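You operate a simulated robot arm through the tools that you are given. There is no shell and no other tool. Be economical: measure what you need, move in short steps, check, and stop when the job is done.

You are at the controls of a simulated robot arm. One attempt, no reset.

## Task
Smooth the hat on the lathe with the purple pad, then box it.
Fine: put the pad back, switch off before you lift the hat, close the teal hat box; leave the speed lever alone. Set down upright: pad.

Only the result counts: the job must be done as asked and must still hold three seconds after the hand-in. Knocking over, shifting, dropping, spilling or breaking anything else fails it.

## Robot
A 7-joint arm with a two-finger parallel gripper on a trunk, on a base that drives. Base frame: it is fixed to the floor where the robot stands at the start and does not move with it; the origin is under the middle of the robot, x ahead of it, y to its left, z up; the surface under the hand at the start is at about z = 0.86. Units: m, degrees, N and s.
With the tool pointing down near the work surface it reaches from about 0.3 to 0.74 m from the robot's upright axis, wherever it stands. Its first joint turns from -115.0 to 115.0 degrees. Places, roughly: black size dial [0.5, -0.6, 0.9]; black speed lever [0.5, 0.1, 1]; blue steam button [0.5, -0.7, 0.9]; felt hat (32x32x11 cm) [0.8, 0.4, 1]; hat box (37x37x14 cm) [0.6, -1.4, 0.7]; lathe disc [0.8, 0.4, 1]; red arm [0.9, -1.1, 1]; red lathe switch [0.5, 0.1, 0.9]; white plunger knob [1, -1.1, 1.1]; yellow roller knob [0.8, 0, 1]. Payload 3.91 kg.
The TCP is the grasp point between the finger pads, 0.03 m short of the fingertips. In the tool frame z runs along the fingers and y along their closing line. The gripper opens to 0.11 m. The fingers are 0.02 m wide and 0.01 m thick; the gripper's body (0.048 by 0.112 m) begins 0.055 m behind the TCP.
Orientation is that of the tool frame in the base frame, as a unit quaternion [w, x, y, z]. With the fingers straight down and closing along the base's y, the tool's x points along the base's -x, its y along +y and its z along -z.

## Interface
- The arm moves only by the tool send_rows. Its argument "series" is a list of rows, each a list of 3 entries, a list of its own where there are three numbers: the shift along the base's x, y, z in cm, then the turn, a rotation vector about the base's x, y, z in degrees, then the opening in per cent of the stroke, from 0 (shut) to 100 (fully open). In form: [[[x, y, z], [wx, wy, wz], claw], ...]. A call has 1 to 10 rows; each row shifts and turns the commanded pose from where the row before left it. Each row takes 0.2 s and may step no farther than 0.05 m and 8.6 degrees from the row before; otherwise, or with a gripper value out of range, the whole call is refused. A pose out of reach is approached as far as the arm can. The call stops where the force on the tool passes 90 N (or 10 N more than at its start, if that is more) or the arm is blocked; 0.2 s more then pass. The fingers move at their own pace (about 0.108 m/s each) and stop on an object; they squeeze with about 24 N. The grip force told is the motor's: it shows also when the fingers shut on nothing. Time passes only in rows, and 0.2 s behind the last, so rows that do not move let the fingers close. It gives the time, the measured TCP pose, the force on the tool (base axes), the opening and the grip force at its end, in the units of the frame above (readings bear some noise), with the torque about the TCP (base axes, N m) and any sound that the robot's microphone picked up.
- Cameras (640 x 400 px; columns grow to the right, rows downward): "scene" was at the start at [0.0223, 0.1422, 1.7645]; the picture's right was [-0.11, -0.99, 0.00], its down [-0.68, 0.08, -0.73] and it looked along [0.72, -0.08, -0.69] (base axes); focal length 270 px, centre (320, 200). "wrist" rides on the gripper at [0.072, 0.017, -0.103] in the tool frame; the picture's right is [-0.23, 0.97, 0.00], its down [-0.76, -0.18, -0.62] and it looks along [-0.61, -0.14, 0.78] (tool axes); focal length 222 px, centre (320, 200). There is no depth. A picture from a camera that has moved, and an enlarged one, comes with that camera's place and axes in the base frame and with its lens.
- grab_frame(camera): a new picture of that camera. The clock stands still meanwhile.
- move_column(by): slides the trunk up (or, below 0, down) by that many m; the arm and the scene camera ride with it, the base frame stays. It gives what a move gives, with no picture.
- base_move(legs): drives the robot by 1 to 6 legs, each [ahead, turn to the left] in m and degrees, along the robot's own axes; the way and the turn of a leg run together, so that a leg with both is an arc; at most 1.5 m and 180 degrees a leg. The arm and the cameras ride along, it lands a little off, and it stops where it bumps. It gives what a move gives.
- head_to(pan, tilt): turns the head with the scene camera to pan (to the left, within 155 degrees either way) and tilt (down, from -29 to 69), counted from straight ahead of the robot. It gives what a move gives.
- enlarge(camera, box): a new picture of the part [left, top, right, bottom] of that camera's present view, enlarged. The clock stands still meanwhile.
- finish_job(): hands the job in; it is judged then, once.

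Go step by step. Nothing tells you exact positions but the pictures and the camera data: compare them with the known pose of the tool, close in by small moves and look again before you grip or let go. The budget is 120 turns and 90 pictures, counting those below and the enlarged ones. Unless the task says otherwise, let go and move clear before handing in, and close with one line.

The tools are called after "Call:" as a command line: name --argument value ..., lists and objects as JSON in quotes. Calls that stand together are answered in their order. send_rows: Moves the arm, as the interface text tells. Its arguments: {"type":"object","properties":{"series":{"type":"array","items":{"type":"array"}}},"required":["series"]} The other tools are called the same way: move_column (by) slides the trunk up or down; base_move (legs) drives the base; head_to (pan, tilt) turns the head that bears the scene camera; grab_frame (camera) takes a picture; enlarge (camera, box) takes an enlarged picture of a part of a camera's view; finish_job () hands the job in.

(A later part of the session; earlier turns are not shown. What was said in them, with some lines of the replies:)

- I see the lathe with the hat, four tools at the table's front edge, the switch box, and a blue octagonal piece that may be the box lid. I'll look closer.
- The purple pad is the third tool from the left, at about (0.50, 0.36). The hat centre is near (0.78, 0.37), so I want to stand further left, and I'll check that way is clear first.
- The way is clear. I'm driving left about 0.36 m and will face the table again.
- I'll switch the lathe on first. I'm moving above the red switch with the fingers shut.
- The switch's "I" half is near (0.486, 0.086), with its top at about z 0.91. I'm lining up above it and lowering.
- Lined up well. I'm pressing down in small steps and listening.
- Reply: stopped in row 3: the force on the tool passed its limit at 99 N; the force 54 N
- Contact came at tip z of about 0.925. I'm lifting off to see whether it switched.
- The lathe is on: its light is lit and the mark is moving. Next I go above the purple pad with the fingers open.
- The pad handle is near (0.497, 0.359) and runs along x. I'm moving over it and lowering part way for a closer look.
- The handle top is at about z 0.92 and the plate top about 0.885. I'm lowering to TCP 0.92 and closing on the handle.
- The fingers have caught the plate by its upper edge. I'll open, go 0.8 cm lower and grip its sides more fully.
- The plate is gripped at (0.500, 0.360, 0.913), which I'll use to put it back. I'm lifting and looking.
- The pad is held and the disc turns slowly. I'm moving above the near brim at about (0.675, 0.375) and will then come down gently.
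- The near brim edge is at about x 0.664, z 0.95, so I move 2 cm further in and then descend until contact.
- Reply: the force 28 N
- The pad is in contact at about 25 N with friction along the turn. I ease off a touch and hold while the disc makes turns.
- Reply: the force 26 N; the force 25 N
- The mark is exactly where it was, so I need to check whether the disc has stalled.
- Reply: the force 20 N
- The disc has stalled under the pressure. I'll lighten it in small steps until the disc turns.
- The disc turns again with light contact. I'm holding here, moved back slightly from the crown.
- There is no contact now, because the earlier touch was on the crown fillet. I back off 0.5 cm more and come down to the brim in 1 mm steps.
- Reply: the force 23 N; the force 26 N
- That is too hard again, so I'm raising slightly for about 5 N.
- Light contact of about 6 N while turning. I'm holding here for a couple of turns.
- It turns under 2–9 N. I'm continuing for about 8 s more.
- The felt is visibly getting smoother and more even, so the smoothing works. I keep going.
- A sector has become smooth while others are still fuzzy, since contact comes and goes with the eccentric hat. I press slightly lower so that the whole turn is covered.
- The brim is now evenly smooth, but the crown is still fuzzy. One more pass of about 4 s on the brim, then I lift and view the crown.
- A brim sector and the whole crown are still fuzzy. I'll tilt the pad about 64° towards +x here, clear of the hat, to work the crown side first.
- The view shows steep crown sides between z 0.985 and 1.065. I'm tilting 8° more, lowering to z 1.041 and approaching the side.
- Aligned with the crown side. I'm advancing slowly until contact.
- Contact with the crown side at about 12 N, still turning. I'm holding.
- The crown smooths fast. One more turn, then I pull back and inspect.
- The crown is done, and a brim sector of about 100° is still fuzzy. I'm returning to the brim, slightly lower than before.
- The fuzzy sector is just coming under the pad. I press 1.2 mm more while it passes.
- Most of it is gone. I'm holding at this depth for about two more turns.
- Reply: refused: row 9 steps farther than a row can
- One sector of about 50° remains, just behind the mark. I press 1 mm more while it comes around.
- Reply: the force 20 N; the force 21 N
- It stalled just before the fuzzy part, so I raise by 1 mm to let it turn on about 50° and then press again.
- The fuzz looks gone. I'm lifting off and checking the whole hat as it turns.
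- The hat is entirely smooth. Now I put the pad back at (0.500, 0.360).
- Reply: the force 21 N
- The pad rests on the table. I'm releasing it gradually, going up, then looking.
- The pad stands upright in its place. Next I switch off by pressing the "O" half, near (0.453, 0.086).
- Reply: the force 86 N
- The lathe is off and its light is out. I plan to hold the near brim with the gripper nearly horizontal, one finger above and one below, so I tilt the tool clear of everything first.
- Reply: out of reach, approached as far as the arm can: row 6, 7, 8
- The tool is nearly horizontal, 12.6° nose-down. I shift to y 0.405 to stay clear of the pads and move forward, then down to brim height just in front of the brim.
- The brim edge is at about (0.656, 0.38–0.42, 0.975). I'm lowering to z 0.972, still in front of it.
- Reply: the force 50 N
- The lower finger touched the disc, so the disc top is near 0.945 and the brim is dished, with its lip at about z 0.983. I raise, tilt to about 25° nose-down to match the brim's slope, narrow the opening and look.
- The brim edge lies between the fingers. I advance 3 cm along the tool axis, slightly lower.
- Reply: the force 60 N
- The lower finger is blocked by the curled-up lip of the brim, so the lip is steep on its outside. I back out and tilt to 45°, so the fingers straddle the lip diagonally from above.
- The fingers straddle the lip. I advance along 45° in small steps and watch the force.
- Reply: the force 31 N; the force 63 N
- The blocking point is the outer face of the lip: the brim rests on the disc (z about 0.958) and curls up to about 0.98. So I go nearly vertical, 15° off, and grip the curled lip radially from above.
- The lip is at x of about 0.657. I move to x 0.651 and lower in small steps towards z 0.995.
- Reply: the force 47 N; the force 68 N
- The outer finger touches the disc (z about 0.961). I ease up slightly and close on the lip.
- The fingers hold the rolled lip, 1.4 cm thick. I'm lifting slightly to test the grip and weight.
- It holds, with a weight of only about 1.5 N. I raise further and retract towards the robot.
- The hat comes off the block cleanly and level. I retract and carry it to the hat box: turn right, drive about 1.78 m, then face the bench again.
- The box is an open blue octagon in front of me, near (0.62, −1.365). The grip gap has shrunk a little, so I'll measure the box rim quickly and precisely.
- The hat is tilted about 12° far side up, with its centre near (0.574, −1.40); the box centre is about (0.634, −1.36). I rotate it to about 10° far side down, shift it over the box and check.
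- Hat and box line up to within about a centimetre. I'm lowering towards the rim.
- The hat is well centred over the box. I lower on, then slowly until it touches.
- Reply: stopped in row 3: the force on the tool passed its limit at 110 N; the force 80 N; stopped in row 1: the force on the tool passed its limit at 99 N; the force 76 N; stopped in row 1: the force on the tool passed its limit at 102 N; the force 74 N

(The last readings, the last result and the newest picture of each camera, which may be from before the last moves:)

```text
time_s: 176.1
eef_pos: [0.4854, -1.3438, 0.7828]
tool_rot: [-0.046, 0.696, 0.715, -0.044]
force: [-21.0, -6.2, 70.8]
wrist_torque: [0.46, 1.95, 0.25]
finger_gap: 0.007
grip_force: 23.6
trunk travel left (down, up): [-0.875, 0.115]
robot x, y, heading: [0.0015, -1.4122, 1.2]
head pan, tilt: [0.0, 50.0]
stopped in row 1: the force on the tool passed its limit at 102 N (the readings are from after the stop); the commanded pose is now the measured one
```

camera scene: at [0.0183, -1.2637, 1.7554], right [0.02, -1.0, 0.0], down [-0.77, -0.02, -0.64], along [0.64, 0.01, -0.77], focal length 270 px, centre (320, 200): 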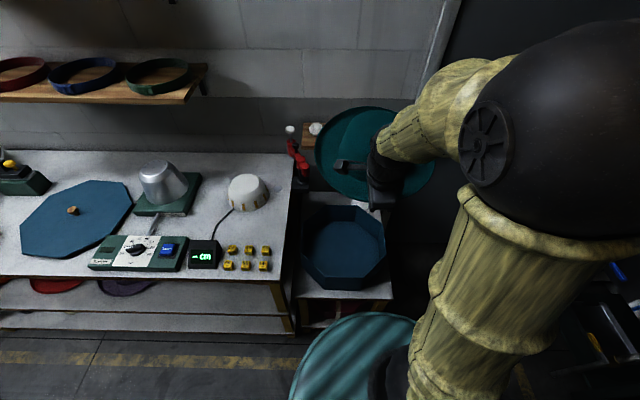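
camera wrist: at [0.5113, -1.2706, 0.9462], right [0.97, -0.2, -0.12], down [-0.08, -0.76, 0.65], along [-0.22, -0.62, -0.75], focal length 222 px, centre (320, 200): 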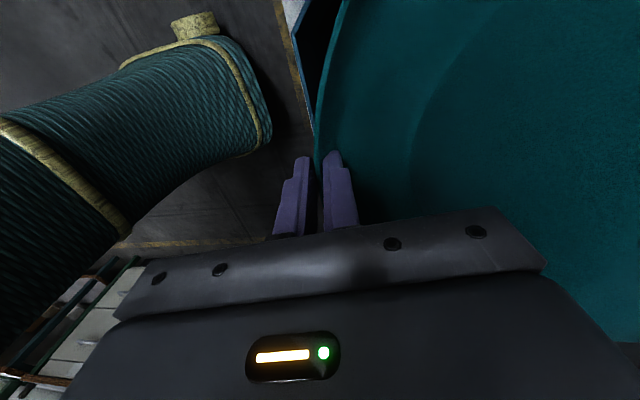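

The outer fingertip met the near rim (z about 0.752, x about 0.465). I raise, tilt the hat 8° more (far side lower), shift 2.3 cm forward, and lower again gently.

Call:
send_rows --series '[[[0, 0, 4], [0, 0, 0], 0], [[1.2, 0, 0], [0, 4, 0], 0], [[1.1, 0, 0], [0, 4, 0], 0], [[0, 0, 0], [0, 0, 0], 0], [[0, 0, -2], [0, 0, 0], 0], [[0, 0, -1], [0, 0, 0], 0], [[0, 0, 0], [0, 0, 0], 0]]'

Call:
send_rows --series '[[[0, 0, -1], [0, 0, 0], 0], [[0, 0, -0.5], [0, 0, 0], 0], [[0, 0, 0], [0, 0, 0], 0]]'

```text
time_s: 177.7
eef_pos: [0.5135, -1.3441, 0.787]
tool_rot: [-0.094, 0.692, 0.71, -0.092]
force: [0.0, 0.5, -1.3]
wrist_torque: [0.04, 0.22, 0.0]
finger_gap: 0.0064
grip_force: 24.9
trunk travel left (down, up): [-0.875, 0.115]
robot x, y, heading: [0.0052, -1.4166, 1.3]
head pan, tilt: [0.0, 50.0]
```

```text
time_s: 178.5
eef_pos: [0.5125, -1.3436, 0.7725]
tool_rot: [-0.094, 0.693, 0.709, -0.093]
force: [0.2, 0.1, -2.2]
wrist_torque: [0.04, 0.22, 0.01]
finger_gap: 0.0065
grip_force: 24.2
trunk travel left (down, up): [-0.875, 0.115]
robot x, y, heading: [0.0035, -1.4149, 1.1]
head pan, tilt: [0.0, 50.0]
```

Past the rim height with no contact. Lowering further in small steps.

Call:
send_rows --series '[[[-0.3, 0, -1], [0, 0, 0], 0], [[0, 0, -0.5], [0, 0, 0], 0], [[0, 0, 0], [0, 0, 0], 0]]'

Call:
send_rows --series '[[[0, 0, -0.7], [0, 0, 0], 0], [[0, 0, 0], [0, 0, 0], 0]]'

Call:
send_rows --series '[[[0, 0, -0.7], [0, 0, 0], 0], [[0, 0, 0], [0, 0, 0], 0]]'

```text
time_s: 179.3
eef_pos: [0.5081, -1.3437, 0.7572]
tool_rot: [-0.094, 0.692, 0.709, -0.094]
force: [0.7, -0.2, -0.9]
wrist_torque: [0.01, 0.17, 0.0]
finger_gap: 0.0063
grip_force: 24.1
trunk travel left (down, up): [-0.875, 0.115]
robot x, y, heading: [0.006, -1.4173, 1.2]
head pan, tilt: [0.0, 50.0]
```

```text
time_s: 179.9
eef_pos: [0.5092, -1.3437, 0.7501]
tool_rot: [-0.093, 0.692, 0.709, -0.094]
force: [0.6, -0.7, -0.6]
wrist_torque: [0.05, 0.19, 0.0]
finger_gap: 0.0066
grip_force: 23.9
trunk travel left (down, up): [-0.875, 0.115]
robot x, y, heading: [0.0029, -1.4148, 1.2]
head pan, tilt: [0.0, 50.0]
```

```text
time_s: 180.5
eef_pos: [0.5092, -1.3428, 0.7426]
tool_rot: [-0.094, 0.692, 0.71, -0.093]
force: [0.3, -0.3, -1.4]
wrist_torque: [0.01, 0.17, -0.03]
finger_gap: 0.0066
grip_force: 24.2
trunk travel left (down, up): [-0.875, 0.115]
robot x, y, heading: [0.0012, -1.4151, 1.1]
head pan, tilt: [0.0, 50.0]
```

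Call:
send_rows --series '[[[0, 0, -0.8], [0, 0, 0], 0], [[0, 0, 0], [0, 0, 0], 0]]'

Call:
send_rows --series '[[[0, 0, -0.8], [0, 0, 0], 0], [[0, 0, 0], [0, 0, 0], 0]]'

Call:
send_rows --series '[[[0, 0, -0.8], [0, 0, 0], 0], [[0, 0, 0], [0, 0, 0], 0]]'

```text
time_s: 181.1
eef_pos: [0.5085, -1.3436, 0.7356]
tool_rot: [-0.093, 0.692, 0.71, -0.093]
force: [-1.3, -0.1, 2.1]
wrist_torque: [-0.03, -0.58, 0.06]
finger_gap: 0.0068
grip_force: 24.1
trunk travel left (down, up): [-0.875, 0.115]
robot x, y, heading: [0.0046, -1.4195, 1.4]
head pan, tilt: [0.0, 50.0]
```

```text
time_s: 181.7
eef_pos: [0.5097, -1.3425, 0.7273]
tool_rot: [-0.093, 0.691, 0.71, -0.094]
force: [-1.1, 0.6, 2.8]
wrist_torque: [-0.05, -0.72, 0.06]
finger_gap: 0.0072
grip_force: 24.4
trunk travel left (down, up): [-0.875, 0.115]
robot x, y, heading: [0.0038, -1.4172, 1.1]
head pan, tilt: [0.0, 50.0]
```

```text
time_s: 182.3
eef_pos: [0.5096, -1.3418, 0.7199]
tool_rot: [-0.093, 0.692, 0.71, -0.093]
force: [-1.4, 0.0, 1.7]
wrist_torque: [0.0, -0.78, 0.08]
finger_gap: 0.0078
grip_force: 24.1
trunk travel left (down, up): [-0.875, 0.115]
robot x, y, heading: [0.0016, -1.4152, 1.2]
head pan, tilt: [0.0, 50.0]
```

The far edge rests on the box floor and the hat levels in the grip as I lower. A bit further.

Call:
send_rows --series '[[[0, 0, -0.8], [0, 0, 0], 0], [[0, 0, -0.7], [0, 0, 0], 0], [[0, 0, 0], [0, 0, 0], 0]]'

Call:
send_rows --series '[[[0, 0, -0.7], [0, 0, 0], 0], [[0, 0, 0], [0, 0, 0], 0]]'

Call:
send_rows --series '[[[0, 0, -0.7], [0, 0, 0], 0], [[0, 0, 0], [0, 0, 0], 0]]'

```text
time_s: 183.1
eef_pos: [0.509, -1.3434, 0.7047]
tool_rot: [-0.094, 0.692, 0.71, -0.093]
force: [-2.7, 0.4, 2.7]
wrist_torque: [-0.04, -0.85, 0.0]
finger_gap: 0.0088
grip_force: 23.3
trunk travel left (down, up): [-0.875, 0.115]
robot x, y, heading: [0.0039, -1.414, 1.1]
head pan, tilt: [0.0, 50.0]
```

```text
time_s: 183.7
eef_pos: [0.5104, -1.3437, 0.6978]
tool_rot: [-0.093, 0.692, 0.709, -0.093]
force: [-1.4, -0.5, 1.8]
wrist_torque: [-0.05, -0.86, 0.05]
finger_gap: 0.0089
grip_force: 23.3
trunk travel left (down, up): [-0.875, 0.115]
robot x, y, heading: [0.0049, -1.4208, 1.0]
head pan, tilt: [0.0, 50.0]
```

```text
time_s: 184.3
eef_pos: [0.5084, -1.3418, 0.6908]
tool_rot: [-0.093, 0.692, 0.71, -0.093]
force: [-1.7, 0.9, 2.6]
wrist_torque: [-0.01, -0.87, 0.03]
finger_gap: 0.0098
grip_force: 23.9
trunk travel left (down, up): [-0.875, 0.115]
robot x, y, heading: [0.0004, -1.4125, 0.9]
head pan, tilt: [0.0, 50.0]
```

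The near edge is only about 4 cm above the floor. I release with a small opening and pull out upward.

Call:
send_rows --series '[[[0, 0, 0], [0, 0, 0], 14], [[0, 0, 0], [0, 0, 0], 24], [[0, 0, 0], [0, 0, 0], 24], [[0.6, 0, 2.5], [0, 0, 0], 24], [[0.9, 0, 3.5], [0, 0, 0], 24], [[0.5, 0, 4], [0, 0, 0], 24], [[0, 0, 4], [0, 0, 0], 24], [[0, 0, 4], [0, 0, 0], 24], [[-3, 0, 3.5], [0, 0, 0], 24], [[-3, 0, 3.5], [0, 0, 0], 24]]'

Call:
send_rows --series '[[[0, 0, 4.5], [0, 0, 0], 24], [[0, 0, 4.5], [0, 0, 0], 24], [[0, 0, 4.5], [0, -7, 0], 24], [[-2, -2, 4.5], [0, -7, 0], 24], [[-2, -2, 4.5], [0, 0, 0], 24], [[-1, -4, 2], [0, 0, 0], 24], [[0, -4.8, 0], [0, 0, 0], 24]]'

Call:
enlarge --camera "scene" --box '[270, 150, 430, 310]'

```text
time_s: 186.5
eef_pos: [0.4677, -1.3434, 0.9415]
tool_rot: [-0.093, 0.692, 0.71, -0.092]
force: [0.6, 0.3, 0.2]
wrist_torque: [-0.01, -0.06, 0.03]
finger_gap: 0.0265
grip_force: 0.0
trunk travel left (down, up): [-0.875, 0.115]
robot x, y, heading: [0.0042, -1.4165, 1.0]
head pan, tilt: [0.0, 50.0]
```

```text
refused: row 4 steps farther than a row can; nothing moved
```

```text
2.50 times, centred on (350, 230) of scene
camera zoom: at [0.0169, -1.264, 1.7553], right [0.02, -1.0, 0.0], down [-0.77, -0.01, -0.64], along [0.64, 0.01, -0.77], focal length 674 px, centre (245, 125)
```

zoom: 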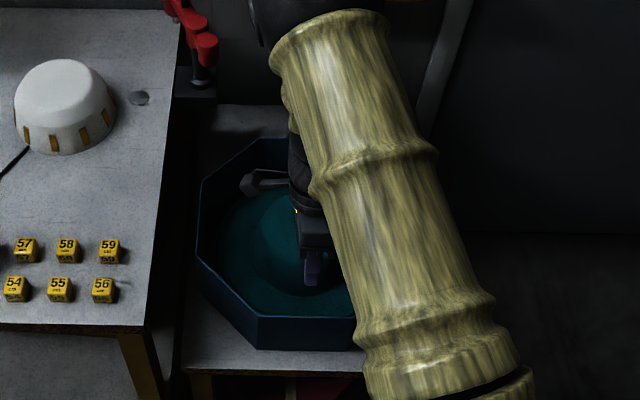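

The hat lies flat in the box. Now for the lid on the bench near (0.66, −0.255): I raise the arm, straighten the tool and drive there.

Call:
send_rows --series '[[[0, 0, 4.5], [0, 0, 0], 24], [[0, 0, 4.5], [0, 0, 0], 24], [[0, 0, 4.5], [0, -7.5, 0], 24], [[0, 0, 4.5], [0, -7.5, 0], 24], [[0, 0, 4.5], [0, 0, 0], 60], [[0, 0, 4.5], [0, 0, 0], 60], [[0, 0, 4.5], [0, 0, 0], 60], [[0, -3, 0], [0, 0, 0], 60], [[0, -4, 0], [0, 0, 0], 60], [[0, 0, 0], [0, 0, 0], 60]]'

Call:
base_move --legs '[[0, 89], [1.15, 0], [0, -90]]'

Call:
grab_frame --camera "wrist"

```text
time_s: 188.7
eef_pos: [0.471, -1.4121, 1.2546]
tool_rot: [0.0, 0.698, 0.717, -0.003]
force: [-0.1, -0.1, 0.2]
wrist_torque: [-0.02, -0.05, 0.0]
finger_gap: 0.0661
grip_force: 0.0
trunk travel left (down, up): [-0.875, 0.115]
robot x, y, heading: [0.0063, -1.4156, 0.9]
head pan, tilt: [0.0, 50.0]
```

```text
time_s: 206.5
eef_pos: [0.4785, -0.2822, 1.2544]
tool_rot: [0.0, 0.709, 0.705, -0.003]
force: [0.2, -0.3, -0.3]
wrist_torque: [-0.01, -0.02, 0.02]
finger_gap: 0.066
grip_force: 0.1
trunk travel left (down, up): [-0.875, 0.115]
robot x, y, heading: [0.009, -0.27, -0.5]
head pan, tilt: [0.0, 50.0]
```

```text
7 pictures are left
camera wrist: at [0.4946, -0.2098, 1.358], right [0.97, -0.23, 0.0], down [-0.18, -0.76, 0.63], along [-0.15, -0.61, -0.78], focal length 222 px, centre (320, 200)
```

wrist: 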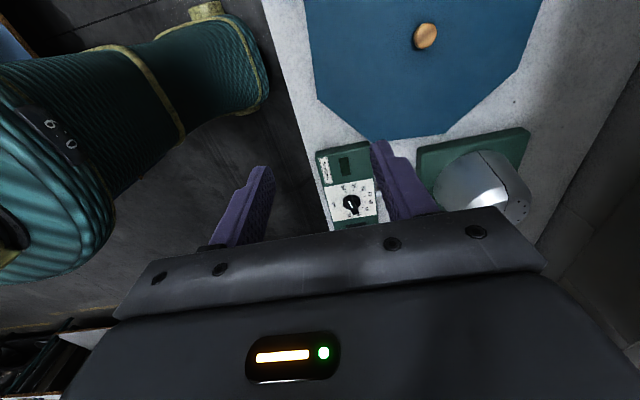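

The lid's knob is near (0.662, −0.268). The lid is turned about −5.5°, the box about +3°. I move above the knob with the fingers open.

Call:
send_rows --series '[[[4.5, 0.4, -2], [0, 0, 0], 100], [[4.5, 0.5, -2], [0, 0, 0], 100], [[4.5, 0.5, -2], [0, 0, 0], 100], [[4.8, 0, -1], [0, 0, 0], 100], [[0, 0, -4.5], [0, 0, 0], 100], [[0, 0, -4.5], [0, 0, 0], 100], [[0, 0, -4.5], [0, 0, 0], 100], [[0, 0, -3], [0, 0, 0], 100], [[0, 0, 0], [0, 0, 0], 100]]'

Call:
grab_frame --camera "wrist"

```text
time_s: 208.5
eef_pos: [0.6602, -0.2672, 1.0199]
tool_rot: [0.0, 0.709, 0.706, -0.001]
force: [0.4, -0.2, -0.2]
wrist_torque: [0.01, 0.01, 0.04]
finger_gap: 0.11
grip_force: 0.1
trunk travel left (down, up): [-0.875, 0.115]
robot x, y, heading: [0.0146, -0.2725, -0.7]
head pan, tilt: [0.0, 50.0]
```

```text
6 pictures are left
camera wrist: at [0.6777, -0.195, 1.1237], right [0.97, -0.23, 0.0], down [-0.18, -0.76, 0.63], along [-0.15, -0.61, -0.78], focal length 222 px, centre (320, 200)
```

wrist: 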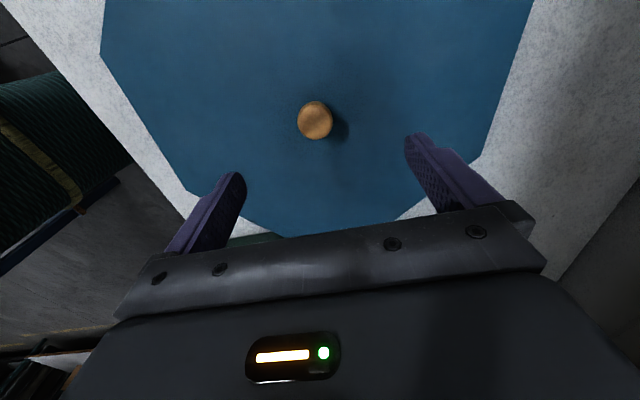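

The knob is 3.6 cm wide, at (0.654, −0.267). I lower in steps around it, feeling for the lid top.

Call:
send_rows --series '[[[-0.6, 0, -4], [0, 0, 0], 80], [[0, 0, -4], [0, 0, 0], 80], [[0, 0, -1], [0, 0, 0], 80], [[0, 0, 0], [0, 0, 0], 80]]'

Call:
send_rows --series '[[[0, 0, -0.7], [0, 0, 0], 80], [[0, 0, 0], [0, 0, 0], 80]]'

Call:
send_rows --series '[[[0, 0, -0.7], [0, 0, 0], 80], [[0, 0, 0], [0, 0, 0], 80]]'

```text
time_s: 209.5
eef_pos: [0.6548, -0.2669, 0.9301]
tool_rot: [0.001, 0.709, 0.706, -0.001]
force: [0.2, 0.0, -0.2]
wrist_torque: [0.02, 0.0, 0.02]
finger_gap: 0.0879
grip_force: 0.1
trunk travel left (down, up): [-0.875, 0.115]
robot x, y, heading: [0.0125, -0.2719, -0.6]
head pan, tilt: [0.0, 50.0]
```

```text
time_s: 210.1
eef_pos: [0.6545, -0.2668, 0.9238]
tool_rot: [0.0, 0.708, 0.706, -0.002]
force: [-0.2, 0.6, -0.5]
wrist_torque: [0.03, 0.01, 0.04]
finger_gap: 0.088
grip_force: 0.1
trunk travel left (down, up): [-0.875, 0.115]
robot x, y, heading: [0.013, -0.2729, -0.4]
head pan, tilt: [0.0, 50.0]
```

```text
time_s: 210.7
eef_pos: [0.655, -0.2678, 0.9177]
tool_rot: [0.0, 0.709, 0.706, -0.003]
force: [0.4, 1.4, 0.9]
wrist_torque: [0.01, -0.05, 0.01]
finger_gap: 0.0879
grip_force: 0.0
trunk travel left (down, up): [-0.875, 0.115]
robot x, y, heading: [0.0122, -0.273, -0.7]
head pan, tilt: [0.0, 50.0]
```

Call:
send_rows --series '[[[0, 0, -0.5], [0, 0, 0], 80], [[0, 0, 0], [0, 0, 0], 80]]'

Call:
send_rows --series '[[[0, 0, -0.5], [0, 0, 0], 80], [[0, 0, 0], [0, 0, 0], 80]]'

Call:
send_rows --series '[[[0, 0, -0.5], [0, 0, 0], 80], [[0, 0, 0], [0, 0, 0], 80]]'

```text
time_s: 211.3
eef_pos: [0.6554, -0.2684, 0.9113]
tool_rot: [0.001, 0.708, 0.706, -0.001]
force: [-1.4, -0.2, 10.1]
wrist_torque: [0.08, -0.25, 0.03]
finger_gap: 0.0878
grip_force: 0.0
trunk travel left (down, up): [-0.875, 0.115]
robot x, y, heading: [0.0111, -0.2748, -0.7]
head pan, tilt: [0.0, 50.0]
```

```text
time_s: 211.9
eef_pos: [0.6544, -0.2685, 0.9107]
tool_rot: [0.003, 0.709, 0.706, 0.003]
force: [0.5, -0.5, 49.4]
wrist_torque: [0.06, 2.35, -0.04]
finger_gap: 0.0876
grip_force: 0.1
trunk travel left (down, up): [-0.875, 0.115]
robot x, y, heading: [0.0135, -0.2743, -0.5]
head pan, tilt: [0.0, 50.0]
```

```text
time_s: 212.5
eef_pos: [0.6549, -0.2677, 0.9117]
tool_rot: [0.006, 0.708, 0.706, 0.005]
force: [-1.8, -2.8, 84.0]
wrist_torque: [-0.05, 4.06, 0.21]
finger_gap: 0.0881
grip_force: 0.8
trunk travel left (down, up): [-0.875, 0.115]
robot x, y, heading: [0.0113, -0.268, -0.6]
head pan, tilt: [0.0, 50.0]
```

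The lid top is at z 0.882. I lift 4 mm clear and close on the knob.

Call:
send_rows --series '[[[0, 0, 1.4], [0, 0, 0], 80], [[0, 0, 0], [0, 0, 0], 50], [[0, 0, 0], [0, 0, 0], 20], [[0, 0, 0], [0, 0, 0], 0], [[0, 0, 0], [0, 0, 0], 0]]'

Call:
send_rows --series '[[[0, 0, 1], [0, 0, 0], 0], [[0, 0, 2], [0, 0, 0], 0], [[0, 0, 0], [0, 0, 0], 0]]'

```text
time_s: 213.7
eef_pos: [0.6537, -0.2686, 0.9135]
tool_rot: [-0.002, 0.709, 0.706, -0.003]
force: [0.5, -0.1, -0.5]
wrist_torque: [-0.01, 0.03, 0.02]
finger_gap: 0.0328
grip_force: 23.9
trunk travel left (down, up): [-0.875, 0.115]
robot x, y, heading: [0.0099, -0.2726, -0.5]
head pan, tilt: [0.0, 50.0]
```

```text
time_s: 214.5
eef_pos: [0.6551, -0.2677, 0.9444]
tool_rot: [-0.001, 0.708, 0.706, -0.003]
force: [0.4, 0.8, -1.0]
wrist_torque: [-0.02, 0.03, 0.0]
finger_gap: 0.0328
grip_force: 24.0
trunk travel left (down, up): [-0.875, 0.115]
robot x, y, heading: [0.0101, -0.2708, -0.3]
head pan, tilt: [0.0, 50.0]
```

Call:
send_rows --series '[[[0, 0, 4.5], [0, 0, 0], 0], [[0, 0, 4.5], [0, 0, 0], 0], [[0, 0, 4.5], [0, 0, 0], 0], [[0, 0, 4.5], [0, 0, 0], 0], [[0, 0, 4.5], [0, 0, 0], 0], [[-4, 0, 2.5], [0, 0, 0], 0], [[-4.5, 0, 1], [0, 0, 0], 0], [[-4.5, 0, 0], [0, 0, 0], 0], [[-4.5, 0, 0], [0, 0, 0], 0], [[0, 0, 0], [0, 0, 0], 0]]'

Call:
grab_frame --camera "wrist"

```text
time_s: 216.7
eef_pos: [0.482, -0.2678, 1.2043]
tool_rot: [0.0, 0.708, 0.706, -0.003]
force: [0.3, -0.6, -1.7]
wrist_torque: [-0.04, 0.02, 0.0]
finger_gap: 0.0329
grip_force: 24.6
trunk travel left (down, up): [-0.875, 0.115]
robot x, y, heading: [0.0122, -0.2697, -0.5]
head pan, tilt: [0.0, 50.0]
```

```text
5 pictures are left
camera wrist: at [0.4986, -0.1956, 1.308], right [0.97, -0.23, 0.0], down [-0.18, -0.76, 0.63], along [-0.15, -0.61, -0.78], focal length 222 px, centre (320, 200)
```

wrist: 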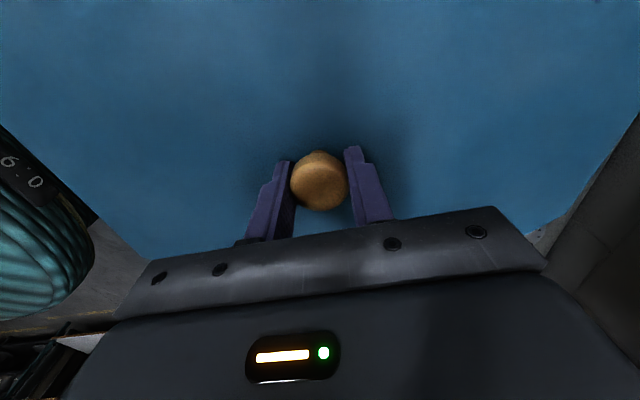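

The lid hangs level from its knob, yaw about −5.3°. I drive back to the box.

Call:
base_move --legs '[[0, -90], [1.09, 0], [0, 90.5]]'

Call:
send_rows --series '[[[0, 0, 0], [0, 0, 0], 0]]'

Call:
enlarge --camera "scene" --box '[240, 130, 440, 320]'

```text
time_s: 234.4
eef_pos: [0.455, -1.3594, 1.2044]
tool_rot: [-0.001, 0.713, 0.701, -0.003]
force: [0.2, 0.3, -1.1]
wrist_torque: [-0.04, -0.03, -0.01]
finger_gap: 0.0328
grip_force: 24.3
trunk travel left (down, up): [-0.875, 0.115]
robot x, y, heading: [-0.0107, -1.3589, -1.4]
head pan, tilt: [0.0, 50.0]
```

```text
time_s: 234.8
eef_pos: [0.4545, -1.3607, 1.205]
tool_rot: [0.0, 0.712, 0.702, -0.002]
force: [0.4, -0.4, -1.5]
wrist_torque: [-0.01, 0.0, 0.0]
finger_gap: 0.033
grip_force: 23.6
trunk travel left (down, up): [-0.875, 0.115]
robot x, y, heading: [-0.0143, -1.3587, -1.1]
head pan, tilt: [0.0, 50.0]
```

```text
2.11 times, centred on (340, 225) of scene
camera zoom: at [0.0068, -1.206, 1.7554], right [-0.02, -1.0, 0.0], down [-0.77, 0.02, -0.64], along [0.64, -0.01, -0.77], focal length 567 px, centre (278, 147)
```

zoom: 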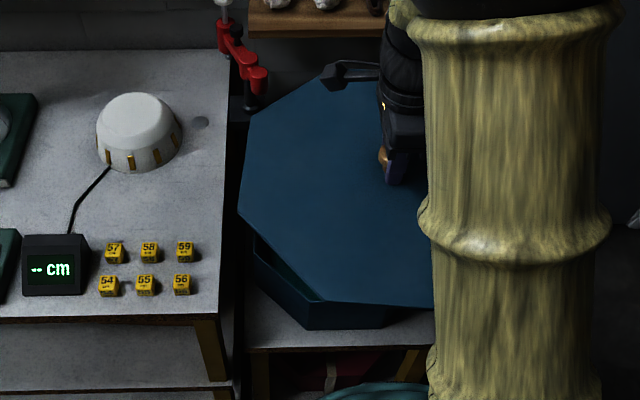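

The box centre comes out at about (0.640, −1.356), yaw about +3°. I turn the lid by +9°, move over the box and lower to just above it.

Call:
send_rows --series '[[[4.6, 0.1, 0], [0, 0, 4.5], 0], [[4.6, 0.1, 0], [0, 0, 4.5], 0], [[4.6, 0.1, -1], [0, 0, 0], 0], [[4.7, 0.2, -1], [0, 0, 0], 0], [[0, 0, -4.5], [0, 0, 0], 0], [[0, 0, -4.5], [0, 0, 0], 0], [[0, 0, -4.5], [0, 0, 0], 0], [[0, 0, -4.5], [0, 0, 0], 0], [[0, 0, -4.5], [0, 0, 0], 0], [[0, 0, -4.5], [0, 0, 0], 0]]'

Call:
send_rows --series '[[[0, 0, -4.5], [0, 0, 0], 0], [[0, 0, -3], [0, 0, 0], 0], [[0, 0, 0], [0, 0, 0], 0]]'

Call:
enlarge --camera "scene" --box '[260, 150, 420, 310]'

```text
time_s: 237.0
eef_pos: [0.6422, -1.3551, 0.914]
tool_rot: [0.0, 0.656, 0.755, -0.001]
force: [-0.1, 0.2, -1.4]
wrist_torque: [0.02, 0.01, 0.02]
finger_gap: 0.0328
grip_force: 24.1
trunk travel left (down, up): [-0.875, 0.115]
robot x, y, heading: [-0.0149, -1.3582, -1.2]
head pan, tilt: [0.0, 50.0]
```

```text
time_s: 237.8
eef_pos: [0.6415, -1.3551, 0.8394]
tool_rot: [0.0, 0.656, 0.755, -0.002]
force: [0.6, 0.7, -1.2]
wrist_torque: [0.0, -0.01, -0.06]
finger_gap: 0.0329
grip_force: 23.6
trunk travel left (down, up): [-0.875, 0.115]
robot x, y, heading: [-0.0147, -1.356, -1.3]
head pan, tilt: [0.0, 50.0]
```

```text
2.50 times, centred on (340, 230) of scene
camera zoom: at [0.0073, -1.206, 1.7553], right [-0.02, -1.0, 0.0], down [-0.77, 0.02, -0.64], along [0.64, -0.01, -0.77], focal length 674 px, centre (270, 125)
```

zoom: 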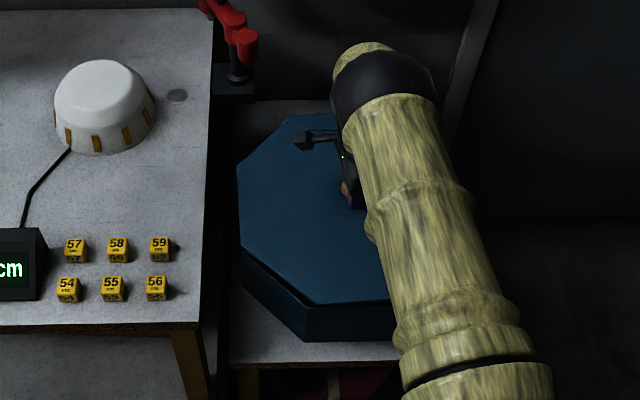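

Lid and box agree within a few millimetres. I shift 3 mm forward and lower gently until it seats.

Call:
send_rows --series '[[[0.3, 0, -1.5], [0, 0, 0], 0], [[0, 0, -1], [0, 0, 0], 0], [[0, 0, 0], [0, 0, 0], 0]]'

Call:
send_rows --series '[[[0, 0, -0.5], [0, 0, 0], 0], [[0, 0, 0], [0, 0, 0], 0]]'

Call:
send_rows --series '[[[0, 0, -0.5], [0, 0, 0], 0], [[0, 0, 0], [0, 0, 0], 0]]'

```text
time_s: 238.6
eef_pos: [0.6429, -1.3557, 0.8141]
tool_rot: [0.0, 0.655, 0.755, -0.002]
force: [0.2, 0.9, -2.1]
wrist_torque: [-0.02, -0.02, 0.02]
finger_gap: 0.0328
grip_force: 23.7
trunk travel left (down, up): [-0.875, 0.115]
robot x, y, heading: [-0.0129, -1.353, -1.1]
head pan, tilt: [0.0, 50.0]
```

```text
time_s: 239.2
eef_pos: [0.6422, -1.3553, 0.8094]
tool_rot: [0.001, 0.655, 0.755, -0.003]
force: [-0.1, 0.1, -0.9]
wrist_torque: [-0.03, 0.0, 0.0]
finger_gap: 0.0327
grip_force: 23.6
trunk travel left (down, up): [-0.875, 0.115]
robot x, y, heading: [-0.0141, -1.3552, -1.4]
head pan, tilt: [0.0, 50.0]
```

```text
time_s: 239.8
eef_pos: [0.6427, -1.3553, 0.8051]
tool_rot: [0.0, 0.655, 0.755, -0.002]
force: [-1.1, -0.4, -1.7]
wrist_torque: [-0.03, 0.02, 0.02]
finger_gap: 0.0329
grip_force: 23.4
trunk travel left (down, up): [-0.875, 0.115]
robot x, y, heading: [-0.0115, -1.3585, -1.4]
head pan, tilt: [0.0, 50.0]
```

Call:
send_rows --series '[[[0, 0, -0.4], [0, 0, 0], 0], [[0, 0, 0], [0, 0, 0], 0]]'

Call:
send_rows --series '[[[0, 0, -0.4], [0, 0, 0], 0], [[0, 0, 0], [0, 0, 0], 0]]'

Call:
send_rows --series '[[[0, 0, -0.4], [0, 0, 0], 0], [[0, 0, 0], [0, 0, 0], 0]]'

```text
time_s: 240.4
eef_pos: [0.6429, -1.3552, 0.8003]
tool_rot: [0.0, 0.656, 0.755, -0.002]
force: [0.3, -0.3, -1.7]
wrist_torque: [-0.01, -0.05, -0.01]
finger_gap: 0.033
grip_force: 24.1
trunk travel left (down, up): [-0.875, 0.115]
robot x, y, heading: [-0.0132, -1.3615, -0.9]
head pan, tilt: [0.0, 50.0]
```

```text
time_s: 241.0
eef_pos: [0.6428, -1.3557, 0.7961]
tool_rot: [0.0, 0.655, 0.756, -0.002]
force: [-0.1, -0.7, -1.3]
wrist_torque: [-0.05, -0.03, -0.03]
finger_gap: 0.033
grip_force: 24.0
trunk travel left (down, up): [-0.875, 0.115]
robot x, y, heading: [-0.0144, -1.3545, -1.3]
head pan, tilt: [0.0, 50.0]
```

```text
time_s: 241.6
eef_pos: [0.6442, -1.3552, 0.7935]
tool_rot: [0.001, 0.655, 0.755, -0.001]
force: [1.9, 1.7, 8.3]
wrist_torque: [0.07, 0.01, 0.03]
finger_gap: 0.0329
grip_force: 23.9
trunk travel left (down, up): [-0.875, 0.115]
robot x, y, heading: [-0.0154, -1.3599, -1.2]
head pan, tilt: [0.0, 50.0]
```

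The lid has gone down over the rim: its skirt is below rim height and it has even contact at z 0.7935. I press lightly, then let go and look.

Call:
send_rows --series '[[[0, 0, -0.3], [0, 0, 0], 0], [[0, 0, 0], [0, 0, 0], 0]]'

Call:
send_rows --series '[[[0, 0, 0.4], [0, 0, 0], 30], [[0, 0, 0], [0, 0, 0], 60], [[0, 0, 0], [0, 0, 0], 70], [[0, 0, 4], [0, 0, 0], 70], [[0, 0, 4.5], [0, 0, 0], 70], [[0, 0, 4.5], [0, 0, 0], 70], [[-3, -3, 2.5], [0, 0, 0], 70], [[-3, -3, 2.5], [0, 0, 0], 70], [[-3, -3, 2.5], [0, 0, 0], 70], [[-3, -3, 2.5], [0, 0, 0], 70]]'

Call:
enlarge --camera "scene" --box '[260, 150, 420, 310]'

```text
time_s: 242.2
eef_pos: [0.6438, -1.3552, 0.7941]
tool_rot: [0.004, 0.655, 0.755, 0.002]
force: [1.9, 3.3, 31.3]
wrist_torque: [0.19, 0.24, 0.08]
finger_gap: 0.0329
grip_force: 24.0
trunk travel left (down, up): [-0.875, 0.115]
robot x, y, heading: [-0.0122, -1.3547, -1.4]
head pan, tilt: [0.0, 50.0]
```

```text
time_s: 244.4
eef_pos: [0.5226, -1.476, 1.0247]
tool_rot: [0.0, 0.655, 0.756, -0.001]
force: [0.6, -0.2, -0.9]
wrist_torque: [0.0, -0.06, 0.01]
finger_gap: 0.077
grip_force: 0.0
trunk travel left (down, up): [-0.875, 0.115]
robot x, y, heading: [-0.0155, -1.3549, -1.5]
head pan, tilt: [0.0, 50.0]
```

```text
2.50 times, centred on (340, 230) of scene
camera zoom: at [0.0049, -1.2071, 1.7555], right [-0.02, -1.0, 0.0], down [-0.77, 0.02, -0.64], along [0.64, -0.01, -0.77], focal length 674 px, centre (270, 125)
```

zoom: 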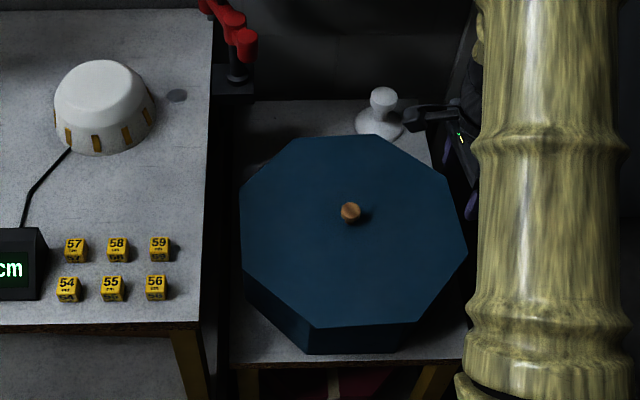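

The lid sits square and flush on the box, the hat is inside, the lathe is off and the purple pad is back upright. The arm is clear, so I hand in.

Call:
finish_job

```text
The job is handed in.
```

The job is handed in: the hat is smoothed, boxed and under its closed lid, the purple pad is back upright in its place, the lathe is off, and I did not touch the speed lever.
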